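You operate a simulated robot arm through the tools that you are given. There is no shell and no other tool. Be economical: measure what you need, move in short steps, check, and stop when the job is done.

Carry out the task below with a simulated robot arm. There is one attempt and no reset: what you move stays moved.

JOB
Put the white brush on the small blue tray.

The check looks at the end state, three seconds after you hand in, the way a careful person would. Anything else that was tipped, shoved, dropped, spilled or broken makes it a failure.

ROBOT AND FRAMES
A 7-joint arm with a two-finger parallel gripper, fixed in place. Base frame: the origin is at the foot of the arm, x ahead of it, y to its left, z up; the work surface is at about z = 0. Units: mm, rad, N and s.
With the tool pointing down near the work surface it reaches from about 220 to 580 mm from the base axis. Its first joint turns from -1.152 to 1.152 rad. Payload 2.5 kg.
Tool frame: the origin (TCP) lies between the finger pads and is the grasp point; the fingertips stand 23 mm ahead of it; z points along the fingers, y is the line along which they close. Largest opening 94 mm; finger width 38, thickness 10; the body of the gripper, 54 by 96 mm, starts 39 mm behind the TCP.
Orientation is that of the tool frame in the base frame, as a unit quaternion [x, y, z, w]. With the fingers straight down and closing along the base's y, the tool's x points along the base's -x, its y along +y and its z along -z.

CONTROLS
- The arm moves only by the tool arm_command. Its argument "steps" is text: rows parted by semicolons, each of 6 numbers parted by spaces: the shift along the tool's x, y, z in units of 300 mm (1.0 is 300 mm), then the turn, a rotation vector about the tool's x, y, z in units of 120 degrees (1.0 is 120 degrees). In form: x y z wx wy wz; .... A call has 1 to 8 rows; each row is the pose to reach, as a shift and turn from the pose commanded when the call began, along the tool's axes at that moment. "gripper" is the opening, from 0 (shut) to 1 (fully open), set as the call begins (left out, the last holds). A call with a number of a shift or a turn outside -1 to 1 is refused whole. A row lasts 0.2 s, in which the tool goes at most 50 mm and 0.15 rad; a call with a longer step from one row to the next is refused whole, and so is a gripper value outside its range. A pose out of reach is approached as far as the arm can. The call stops where the force on the tool passes 40 N (or 10 N more than at its start, if that is more) or the arm is blocked; 0.2 s more then pass. Each finger travels about 108 mm/s and halts on what it meets, pressing with about 37 N; the grip force reading is that of the motor and also rises with nothing between the fingers. The clock runs only during rows and for 0.2 s after the last one: add rows that repeat a pose to give the fingers time. It gives the time, the measured TCP pose, the force on the tool (base axes), the opening and the grip force at its end, in the units of the frame above (readings bear some noise), and new pictures: "pictures" is both (left out), scene, wrist or none.
- Cameras (640 x 400 px; columns grow to the right, rows downward): "scene" is fixed at [106.5, -411.8, 555.3]; the picture's right is [0.84, -0.55, 0.00], its down [-0.32, -0.49, -0.81] and it looks along [0.45, 0.68, -0.58] (base axes); focal length 320 px, centre (320, 200). "wrist" rides on the gripper at [-39, 0, -44] in the tool frame; the picture's right is [0.00, -1.00, 0.00], its down [0.97, 0.00, -0.24] and it looks along [0.24, 0.00, 0.97] (tool axes); focal length 218 px, centre (320, 200). There is no depth. A picture from a camera that has moved, and an enlarged one, comes with that camera's place and axes in the base frame and with its lens. The place of the scene camera against the robot may be out by one fixed shift of up to 25 mm in any direction.
- inspect(camera, box): a new picture of the part [left, top, right, bottom] of that camera's present view, enlarged. It takes no simulated time.
- close_job(): hands the job in; it is judged then, once.

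Work in short steps. Places have to be worked out from the pictures, the camera data and where the tool is seen: move nearer, look again, correct. Check each grasp and each placing, and mend what went wrong. You have 90 turns and 150 pictures in all, those below and enlarged ones among them. Open the gripper and draw the arm clear of the work before you hand the job in, unless the task says otherwise; then end with one line.

The tools are called after "Request:" by a JSON object that holds its "op" and its "data". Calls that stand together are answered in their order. arm_command: Moves the arm, as the interface text tells. Its arguments: {"type":"object","properties":{"steps":{"type":"string"},"gripper":{"type":"number"},"pictures":{"type":"string","enum":["both","scene","wrist","none"]}},"required":["steps"]} The other tools are called the same way: inspect (camera, box) takes an enlarged picture of a part of a camera's view; close_job () hands the job in.

At the start:

```text
time_s: 0.0
position: [350.1, 44.4, 300.1]
tcp_rot: [0.0, 1.0, 0.0, 0.0]
force: [0.0, 0.6, -0.5]
width: 94.0
gripper_force: 0.1
```

scene: 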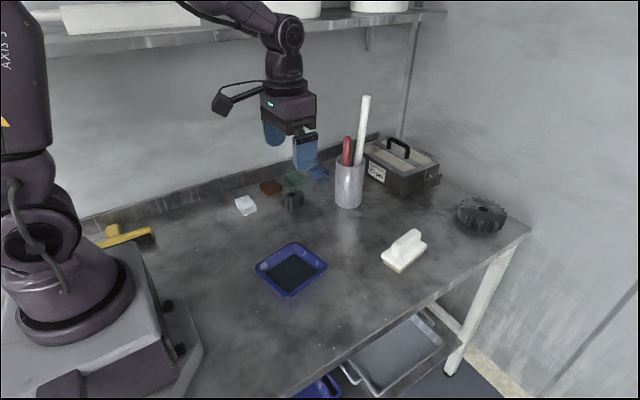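
wrist: 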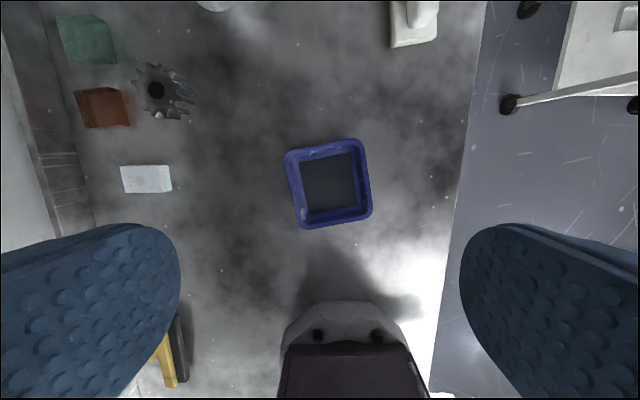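

I estimate the tray at about (330, 31) and the brush at about (555, -80). I'll enlarge both before moving.

Request:
{"op": "inspect", "data": {"camera": "scene", "box": [340, 200, 480, 290]}}

Request:
{"op": "inspect", "data": {"camera": "scene", "box": [220, 150, 360, 310]}}

```text
4.44 times, centred on (410, 245) of scene
camera zoom: at [106.5, -411.8, 555.3], right [0.84, -0.55, 0.0], down [-0.32, -0.49, -0.81], along [0.45, 0.68, -0.58], focal length 1424 px, centre (-80, 0)
```

zoom: 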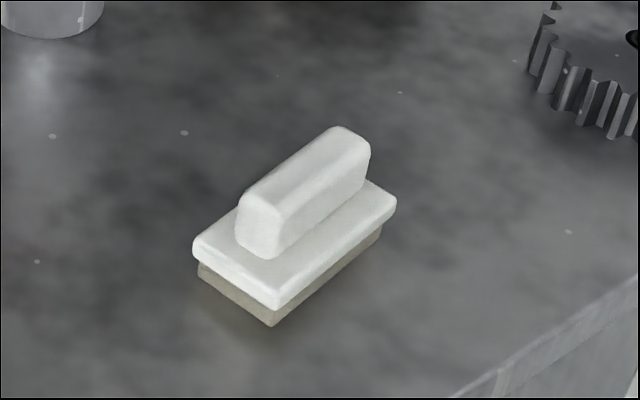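

```text
2.50 times, centred on (290, 230) of scene
camera zoom: at [106.5, -411.8, 555.3], right [0.84, -0.55, 0.0], down [-0.32, -0.49, -0.81], along [0.45, 0.68, -0.58], focal length 801 px, centre (395, 125)
```

zoom: 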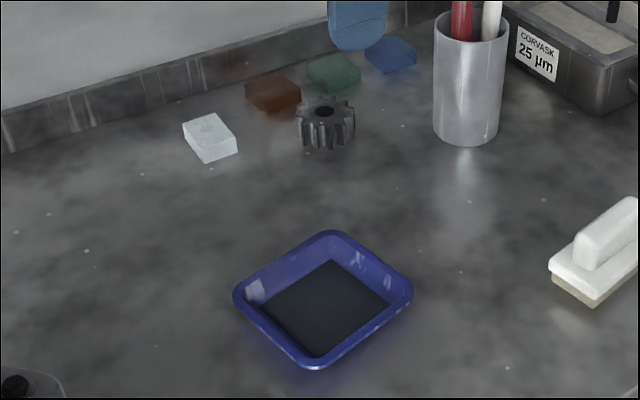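

The brush handle runs roughly along base x. I'll move above it and look from the wrist camera.

Request:
{"op": "arm_command", "data": {"steps": "-0.08 -0.08 0.02 0 0 0;-0.16 -0.16 0.04 0 0 0;-0.24 -0.24 0.06 0 0 0;-0.32 -0.32 0.08 0 0 0;-0.4 -0.4 0.1 0 0 0;-0.46 -0.4 0.15 0 0 0;-0.46 -0.4 0.15 0 0 0", "gripper": 1}}

```text
time_s: 1.6
position: [486.5, -77.0, 253.3]
tcp_rot: [0.0, 1.0, 0.001, 0.0]
force: [-0.3, 0.0, -0.3]
width: 93.8
gripper_force: 0.1
camera wrist: at [526.9, -76.9, 298.0], right [0.0, -1.0, 0.0], down [-0.97, 0.0, 0.24], along [-0.24, 0.0, -0.97], focal length 218 px, centre (320, 200)
```

scene: 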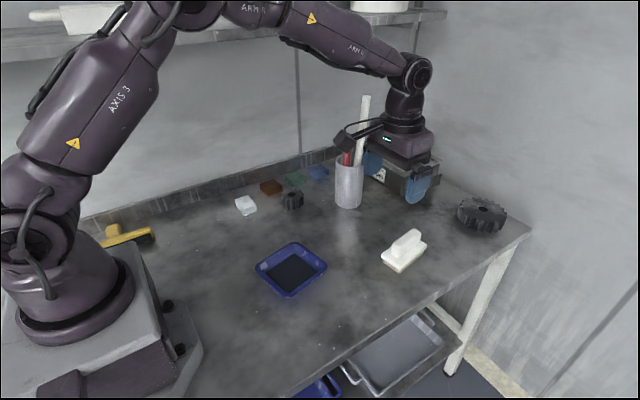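
wrist: 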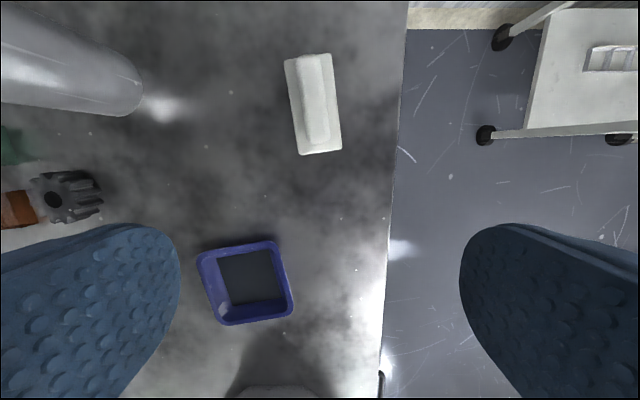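

The brush is centred near (572, -69), its long axis turned about 7° from x, about 104 × 50 mm, with the handle top near z≈52. I'll turn the gripper to match and descend to z≈130.

Request:
{"op": "arm_command", "data": {"steps": "-0.063 0.005 0.1 0 0 -0.015;-0.126 0.01 0.2 0 0 -0.03;-0.19 0.015 0.3 0 0 -0.045;-0.26 0.02 0.417 0 0 -0.06;-0.26 0.02 0.417 0 0 -0.06"}}

```text
time_s: 2.8
position: [565.7, -69.5, 128.6]
tcp_rot: [-0.063, 0.998, 0.0, 0.0]
force: [0.5, -0.3, 0.6]
width: 93.8
gripper_force: 0.0
camera wrist: at [605.8, -65.3, 173.3], right [0.13, -0.99, 0.0], down [-0.96, -0.12, 0.24], along [-0.24, -0.03, -0.97], focal length 218 px, centre (320, 200)
```

scene: 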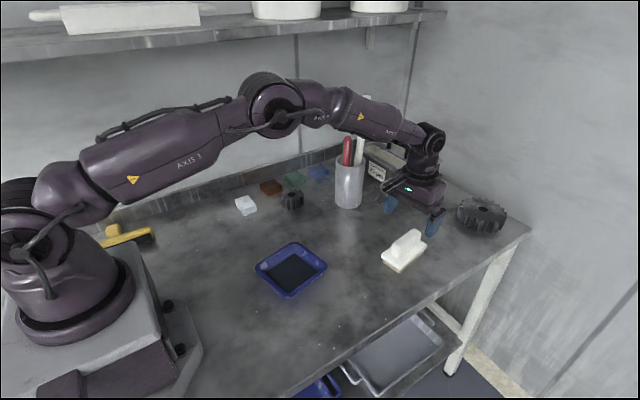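
wrist: 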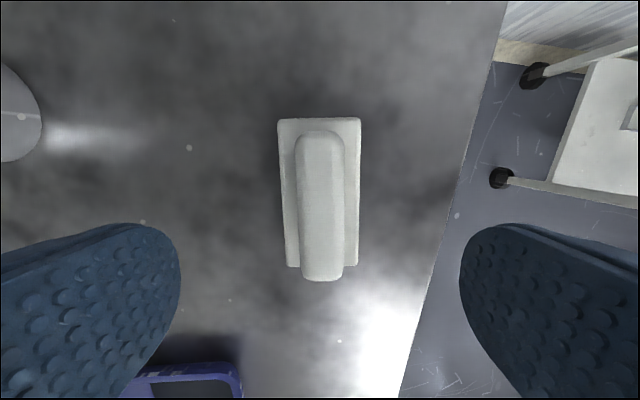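

Alignment is good; the handle centre is about 7 mm further ahead. I'll shift forward and descend to z≈75, then look again.

Request:
{"op": "arm_command", "data": {"steps": "-0.01 0 0.06 0 0 0;-0.02 0 0.12 0 0 0;-0.02 0 0.18 0 0 0;-0.02 0 0.18 0 0 0"}}

```text
time_s: 3.8
position: [571.9, -68.9, 77.4]
tcp_rot: [-0.062, 0.998, 0.0, 0.0]
force: [0.3, 0.0, -0.5]
width: 94.2
gripper_force: 0.0
camera wrist: at [611.7, -65.1, 120.6], right [0.12, -0.99, 0.0], down [-0.96, -0.12, 0.24], along [-0.24, -0.03, -0.97], focal length 218 px, centre (320, 200)
```

scene: 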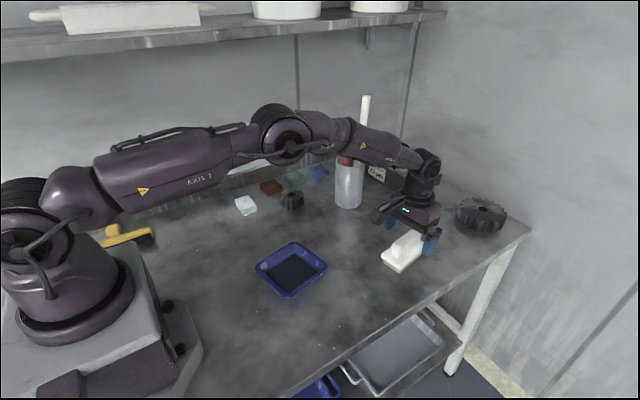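
wrist: 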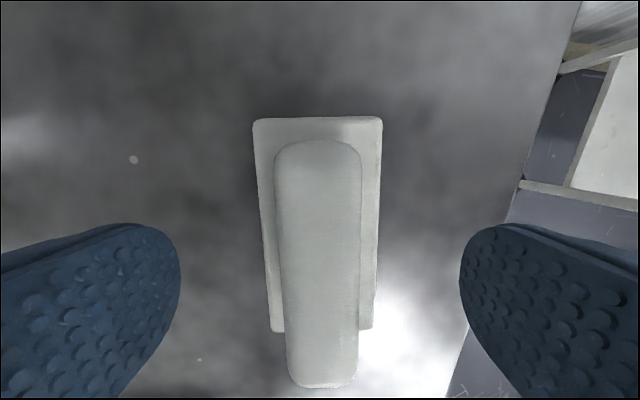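

I need precise heights, so I'll enlarge the wrist view and the scene view of the gripper over the handle.

Request:
{"op": "inspect", "data": {"camera": "scene", "box": [350, 190, 462, 280]}}

```text
4.44 times, centred on (406, 235) of scene
camera zoom: at [106.5, -411.8, 555.3], right [0.84, -0.55, 0.0], down [-0.32, -0.49, -0.81], along [0.45, 0.68, -0.58], focal length 1424 px, centre (-62, 44)
```

zoom: 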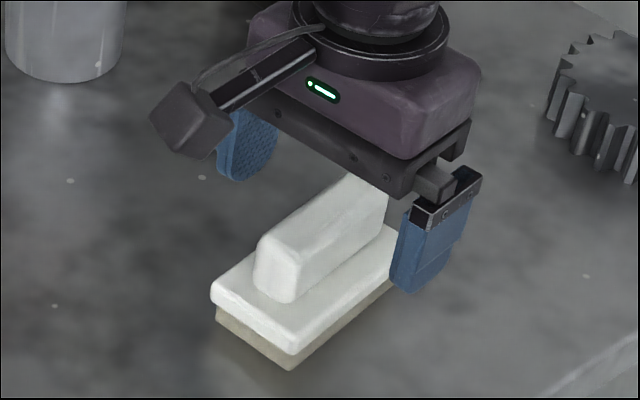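

The tips are at about z 54; block top is about 33 and handle top about 60. I'll go down to TCP z≈60 and close on the handle.

Request:
{"op": "arm_command", "data": {"steps": "0 0 0.03 0 0 0;0 0 0.058 0 0 0;0 0 0.058 0 0 0", "pictures": "none"}}

Request:
{"op": "arm_command", "data": {"steps": "0 0 0 0 0 0;0 0 0 0 0 0;0 0 0 0 0 0;0 0 0 0 0 0", "gripper": 0}}

Request:
{"op": "inspect", "data": {"camera": "scene", "box": [350, 190, 462, 280]}}

```text
time_s: 4.6
position: [571.6, -70.6, 58.6]
tcp_rot: [-0.061, 0.998, 0.0, -0.001]
force: [0.3, -0.7, 0.5]
width: 93.8
gripper_force: 0.1
```

```text
time_s: 5.6
position: [571.7, -70.4, 58.6]
tcp_rot: [-0.062, 0.998, -0.001, -0.001]
force: [-0.4, -0.4, 0.9]
width: 25.5
gripper_force: 36.4
camera wrist: at [611.4, -64.9, 103.6], right [0.12, -0.99, 0.0], down [-0.96, -0.12, 0.24], along [-0.24, -0.03, -0.97], focal length 218 px, centre (320, 200)
```

scene: 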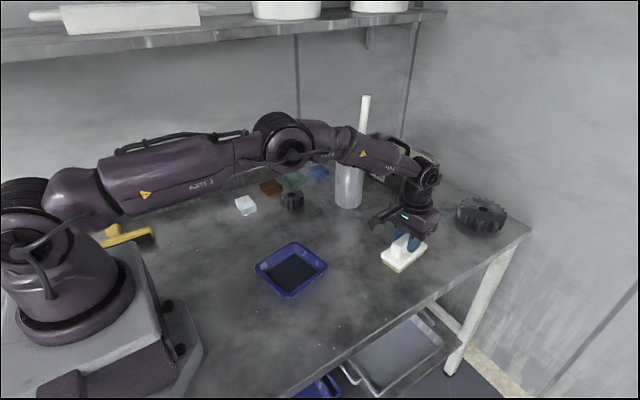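
wrist: 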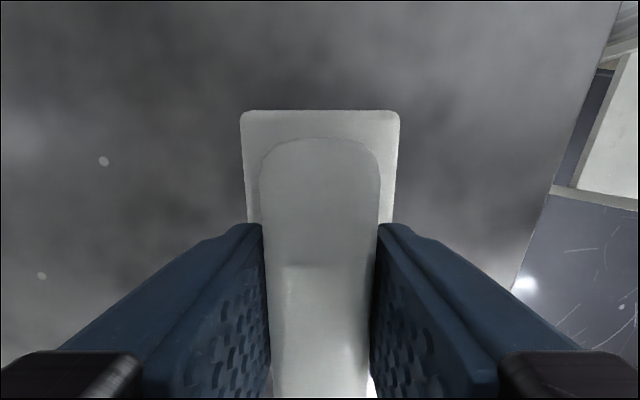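

```text
4.44 times, centred on (406, 235) of scene
camera zoom: at [106.5, -411.8, 555.3], right [0.84, -0.55, 0.0], down [-0.32, -0.49, -0.81], along [0.45, 0.68, -0.58], focal length 1424 px, centre (-62, 44)
```

zoom: 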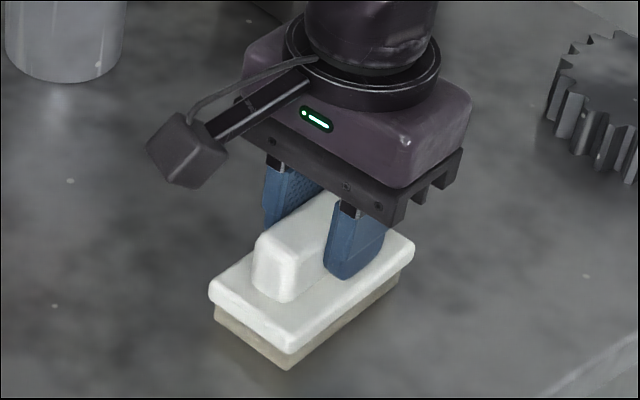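

Firm grip (25.5 mm, 36 N), and the brush centre lies almost at the TCP. Lifting about 100 mm.

Request:
{"op": "arm_command", "data": {"steps": "0 0 -0.04 0 0 0;0 0 -0.12 0 0 0;0 0 -0.22 0 0 0;0 0 -0.33 0 0 0;0 0 -0.33 0 0 0"}}

```text
time_s: 6.8
position: [571.1, -72.4, 156.9]
tcp_rot: [-0.062, 0.998, 0.0, -0.001]
force: [-0.1, -0.1, -0.3]
width: 25.5
gripper_force: 37.1
camera wrist: at [610.8, -66.7, 200.8], right [0.12, -0.99, 0.0], down [-0.96, -0.12, 0.24], along [-0.24, -0.03, -0.97], focal length 218 px, centre (320, 200)
```

scene: 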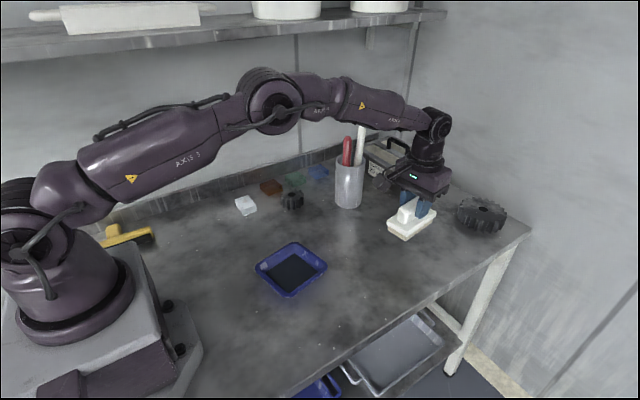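
wrist: 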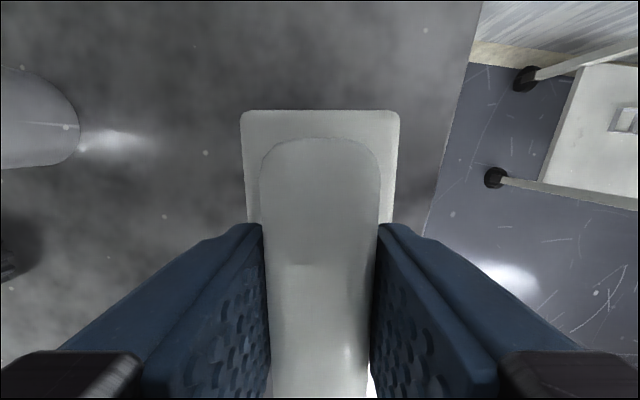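

Moving over the tray at about (330, 30), with a further 2.4° turn to line up with its sides.

Request:
{"op": "arm_command", "data": {"steps": "0.11 0.063 0 0 0 0;0.239 0.137 0 0 0 -0.005;0.37 0.213 0 0 0 -0.01;0.50 0.287 0 0 0 -0.015;0.63 0.362 0 0 0 -0.02;0.755 0.434 0 0 0 -0.02;0.755 0.434 0 0 0 -0.02"}}

Request:
{"op": "inspect", "data": {"camera": "scene", "box": [220, 190, 360, 310]}}

```text
time_s: 8.4
position: [329.8, 32.3, 157.3]
tcp_rot: [-0.084, 0.996, 0.0, 0.0]
force: [-0.5, -0.3, -2.2]
width: 25.3
gripper_force: 37.1
camera wrist: at [369.1, 39.3, 201.2], right [0.17, -0.99, 0.0], down [-0.96, -0.16, 0.24], along [-0.24, -0.04, -0.97], focal length 218 px, centre (320, 200)
```

scene: 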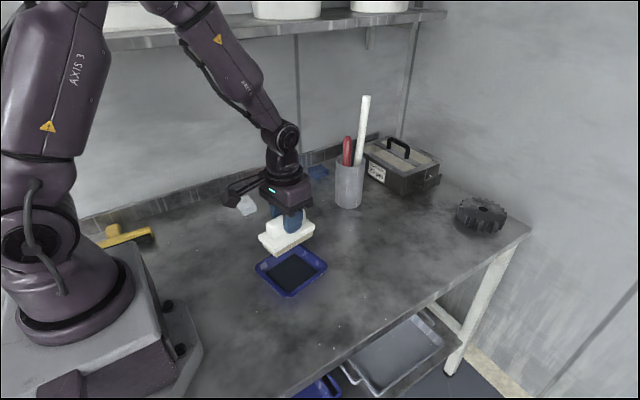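
wrist: 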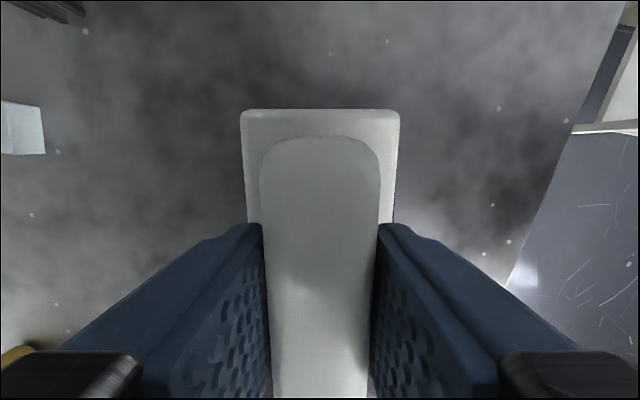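

```text
3.33 times, centred on (290, 250) of scene
camera zoom: at [106.5, -411.8, 555.3], right [0.84, -0.55, 0.0], down [-0.32, -0.49, -0.81], along [0.45, 0.68, -0.58], focal length 1068 px, centre (420, 33)
```

zoom: 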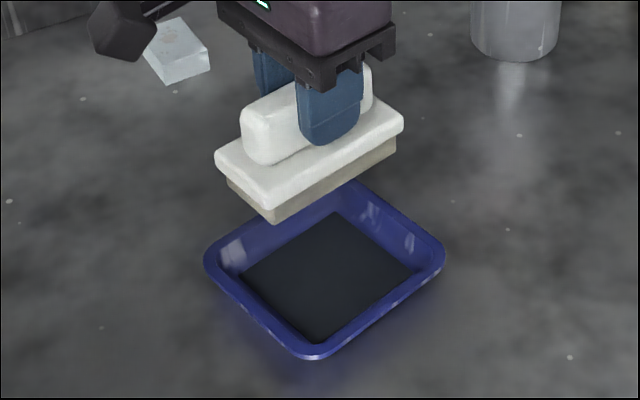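

The scene view suggests the brush should go a few mm toward -y. I'll shift 3 mm and descend until its underside is at about z 35, then check closely.

Request:
{"op": "arm_command", "data": {"steps": "0 -0.003 0.07 0 0 0;0 -0.007 0.14 0 0 0;0 -0.01 0.21 0 0 0;0 -0.01 0.21 0 0 0", "pictures": "wrist"}}

Request:
{"op": "inspect", "data": {"camera": "scene", "box": [240, 215, 345, 305]}}

```text
time_s: 9.4
position: [329.8, 27.8, 93.8]
tcp_rot: [-0.082, 0.997, 0.0, 0.0]
force: [0.2, -0.4, -1.8]
width: 25.5
gripper_force: 36.3
camera wrist: at [369.3, 34.9, 139.1], right [0.17, -0.99, 0.0], down [-0.96, -0.16, 0.24], along [-0.24, -0.04, -0.97], focal length 218 px, centre (320, 200)
```

wrist: 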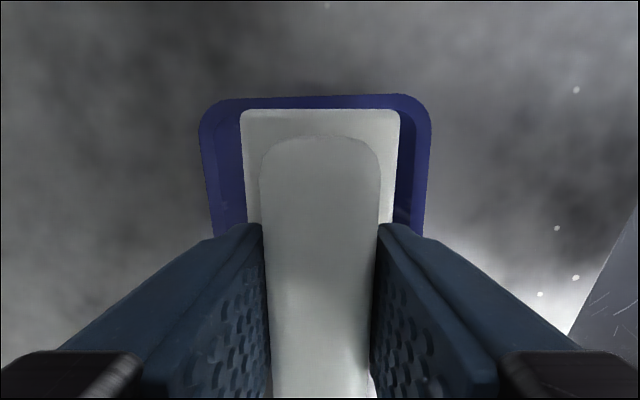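

```text
4.44 times, centred on (292, 260) of scene
camera zoom: at [106.6, -411.8, 555.3], right [0.84, -0.55, 0.0], down [-0.32, -0.49, -0.81], along [0.45, 0.68, -0.58], focal length 1424 px, centre (442, -67)
```

zoom: 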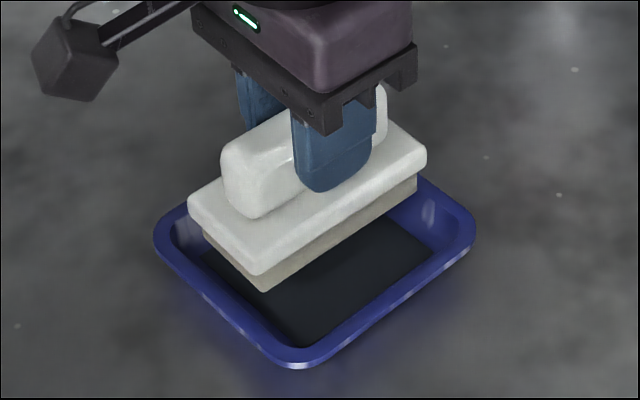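

The brush is centred laterally and needs about 2 mm forward and about 1.3° more turn. I'll lower it to just above the tray floor and check.

Request:
{"op": "arm_command", "data": {"steps": "-0.006 0 0.03 0 0 -0.011;-0.006 0 0.06 0 0 -0.011;-0.006 0 0.085 0 0 -0.011;-0.006 0 0.085 0 0 -0.011", "pictures": "wrist"}}

Request:
{"op": "inspect", "data": {"camera": "scene", "box": [240, 215, 345, 305]}}

```text
time_s: 10.4
position: [333.7, 29.4, 69.1]
tcp_rot: [-0.094, 0.996, 0.001, 0.0]
force: [0.3, 0.0, -0.9]
width: 25.5
gripper_force: 36.5
camera wrist: at [372.3, 36.5, 113.6], right [0.19, -0.98, 0.0], down [-0.95, -0.18, 0.24], along [-0.24, -0.05, -0.97], focal length 218 px, centre (320, 200)
```

wrist: 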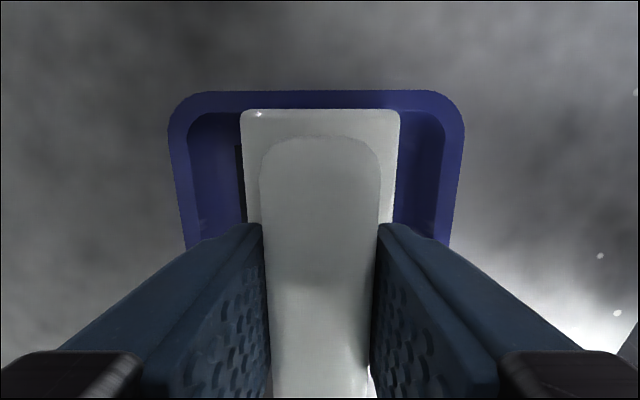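

```text
4.44 times, centred on (292, 260) of scene
camera zoom: at [106.6, -411.8, 555.3], right [0.84, -0.55, 0.0], down [-0.32, -0.49, -0.81], along [0.45, 0.68, -0.58], focal length 1424 px, centre (442, -67)
```

zoom: 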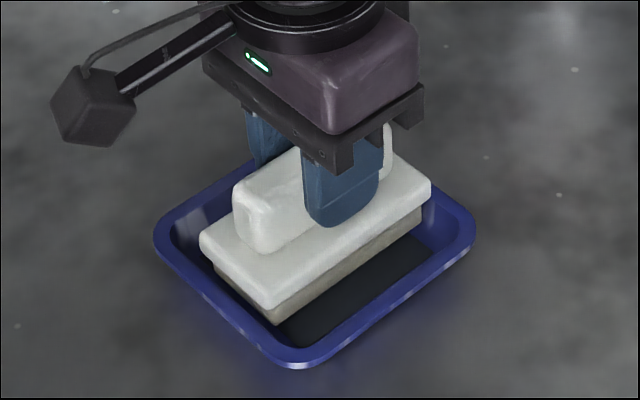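

Centred now. Lowering gently the last millimetres.

Request:
{"op": "arm_command", "data": {"steps": "0 0 0.008 0 0 0;0 0 0.016 0 0 0;0 0 0.022 0 0 0;0 0 0.022 0 0 0", "pictures": "none"}}

Request:
{"op": "inspect", "data": {"camera": "scene", "box": [240, 215, 345, 305]}}

```text
time_s: 11.4
position: [332.4, 29.3, 62.5]
tcp_rot: [-0.096, 0.995, 0.001, 0.0]
force: [1.3, 0.7, -0.8]
width: 25.6
gripper_force: 36.5
```

```text
4.44 times, centred on (292, 260) of scene
camera zoom: at [106.6, -411.8, 555.3], right [0.84, -0.55, 0.0], down [-0.32, -0.49, -0.81], along [0.45, 0.68, -0.58], focal length 1424 px, centre (442, -67)
```

zoom: 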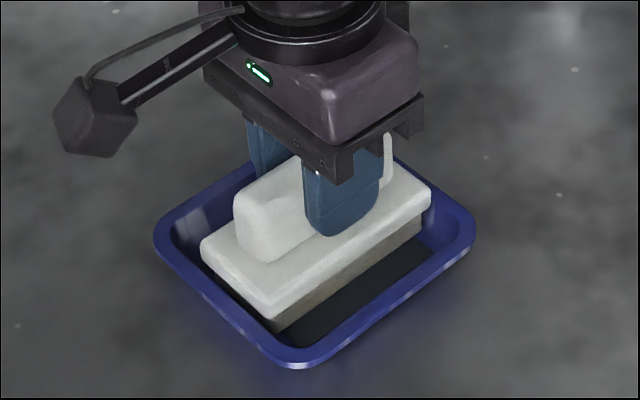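

Nearly seated, with no clear contact yet. I'll go 2–3 mm further in tiny steps, watching the force.

Request:
{"op": "arm_command", "data": {"steps": "0 0 0.003 0 0 0;0 0 0.005 0 0 0;0 0 0.005 0 0 0", "pictures": "none"}}

```text
time_s: 12.2
position: [332.8, 29.1, 62.7]
tcp_rot: [-0.095, 0.995, 0.0, 0.001]
force: [-10.0, 1.3, 32.2]
width: 25.5
gripper_force: 36.8
```

Contact (32 N up, slight push toward -x from the far wall). I'll relieve about 1.5 mm, then release.

Request:
{"op": "arm_command", "data": {"steps": "0.003 0 -0.004 0 0 0;0.003 0 -0.004 0 0 0", "pictures": "none"}}

```text
time_s: 12.8
position: [334.0, 28.8, 63.7]
tcp_rot: [-0.095, 0.995, 0.0, 0.001]
force: [1.5, 1.2, 2.4]
width: 25.3
gripper_force: 37.3
```

Light contact now; opening the fingers in place.

Request:
{"op": "arm_command", "data": {"steps": "0 0 0 0 0 0;0 0 0 0 0 0;0 0 0 0 0 0", "gripper": 0.65, "pictures": "wrist"}}

Request:
{"op": "inspect", "data": {"camera": "scene", "box": [240, 215, 345, 305]}}

```text
time_s: 13.6
position: [332.8, 28.0, 63.6]
tcp_rot: [-0.095, 0.995, 0.0, 0.0]
force: [0.4, 0.9, 0.2]
width: 60.9
gripper_force: 0.0
camera wrist: at [371.9, 36.1, 107.5], right [0.19, -0.98, 0.0], down [-0.95, -0.18, 0.24], along [-0.24, -0.05, -0.97], focal length 218 px, centre (320, 200)
```

wrist: 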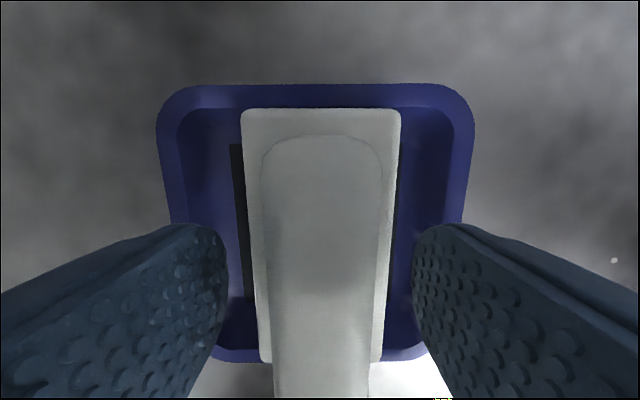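

```text
4.44 times, centred on (292, 260) of scene
camera zoom: at [106.5, -411.8, 555.3], right [0.84, -0.55, 0.0], down [-0.32, -0.49, -0.81], along [0.45, 0.68, -0.58], focal length 1424 px, centre (442, -67)
```

zoom: 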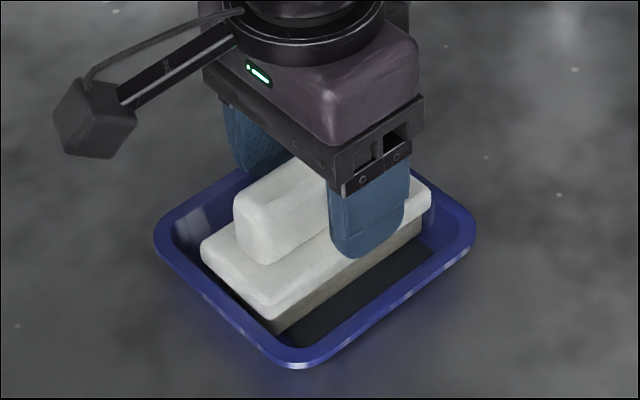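

Released; the brush sits inside the tray, which hasn't moved. I'll rise straight up well clear.

Request:
{"op": "arm_command", "data": {"steps": "0 0 -0.05 0 0 0;0 0 -0.15 0 0 0;0 0 -0.3 0 0 0;0 0 -0.45 0 0 0;0 0 -0.6 0 0 0;0 0 -0.7 0 0 0;0 0 -0.7 0 0 0"}}

Request:
{"op": "inspect", "data": {"camera": "scene", "box": [240, 215, 345, 305]}}

```text
time_s: 15.2
position: [333.8, 29.0, 272.5]
tcp_rot: [-0.095, 0.996, -0.001, 0.0]
force: [-0.5, 0.4, 0.3]
width: 61.0
gripper_force: 0.0
camera wrist: at [372.3, 36.8, 316.0], right [0.19, -0.98, 0.0], down [-0.95, -0.18, 0.24], along [-0.24, -0.04, -0.97], focal length 218 px, centre (320, 200)
```

scene: 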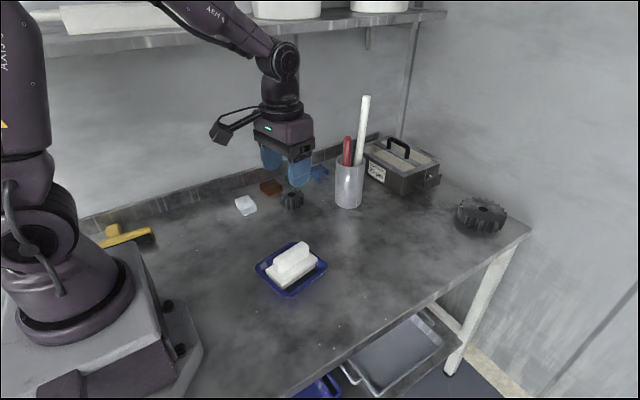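
wrist: 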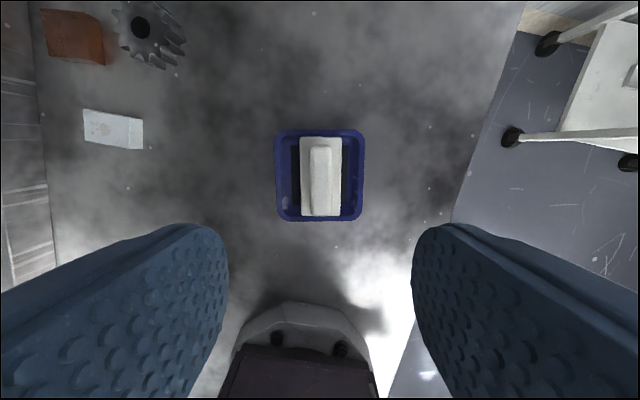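

```text
4.44 times, centred on (292, 260) of scene
camera zoom: at [106.5, -411.8, 555.3], right [0.84, -0.55, 0.0], down [-0.32, -0.49, -0.81], along [0.45, 0.68, -0.58], focal length 1424 px, centre (442, -67)
```

zoom: 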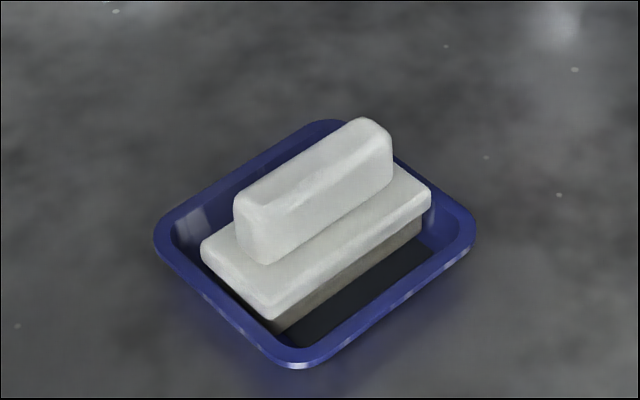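

The brush sits level in the tray, nothing else was disturbed, and the arm is clear. Handing in.

Request:
{"op": "close_job", "data": {}}

```text
The job is handed in.
```

The white brush is resting upright and level inside the small blue tray; I saw nothing else on the table move, and the gripper is open and clear.
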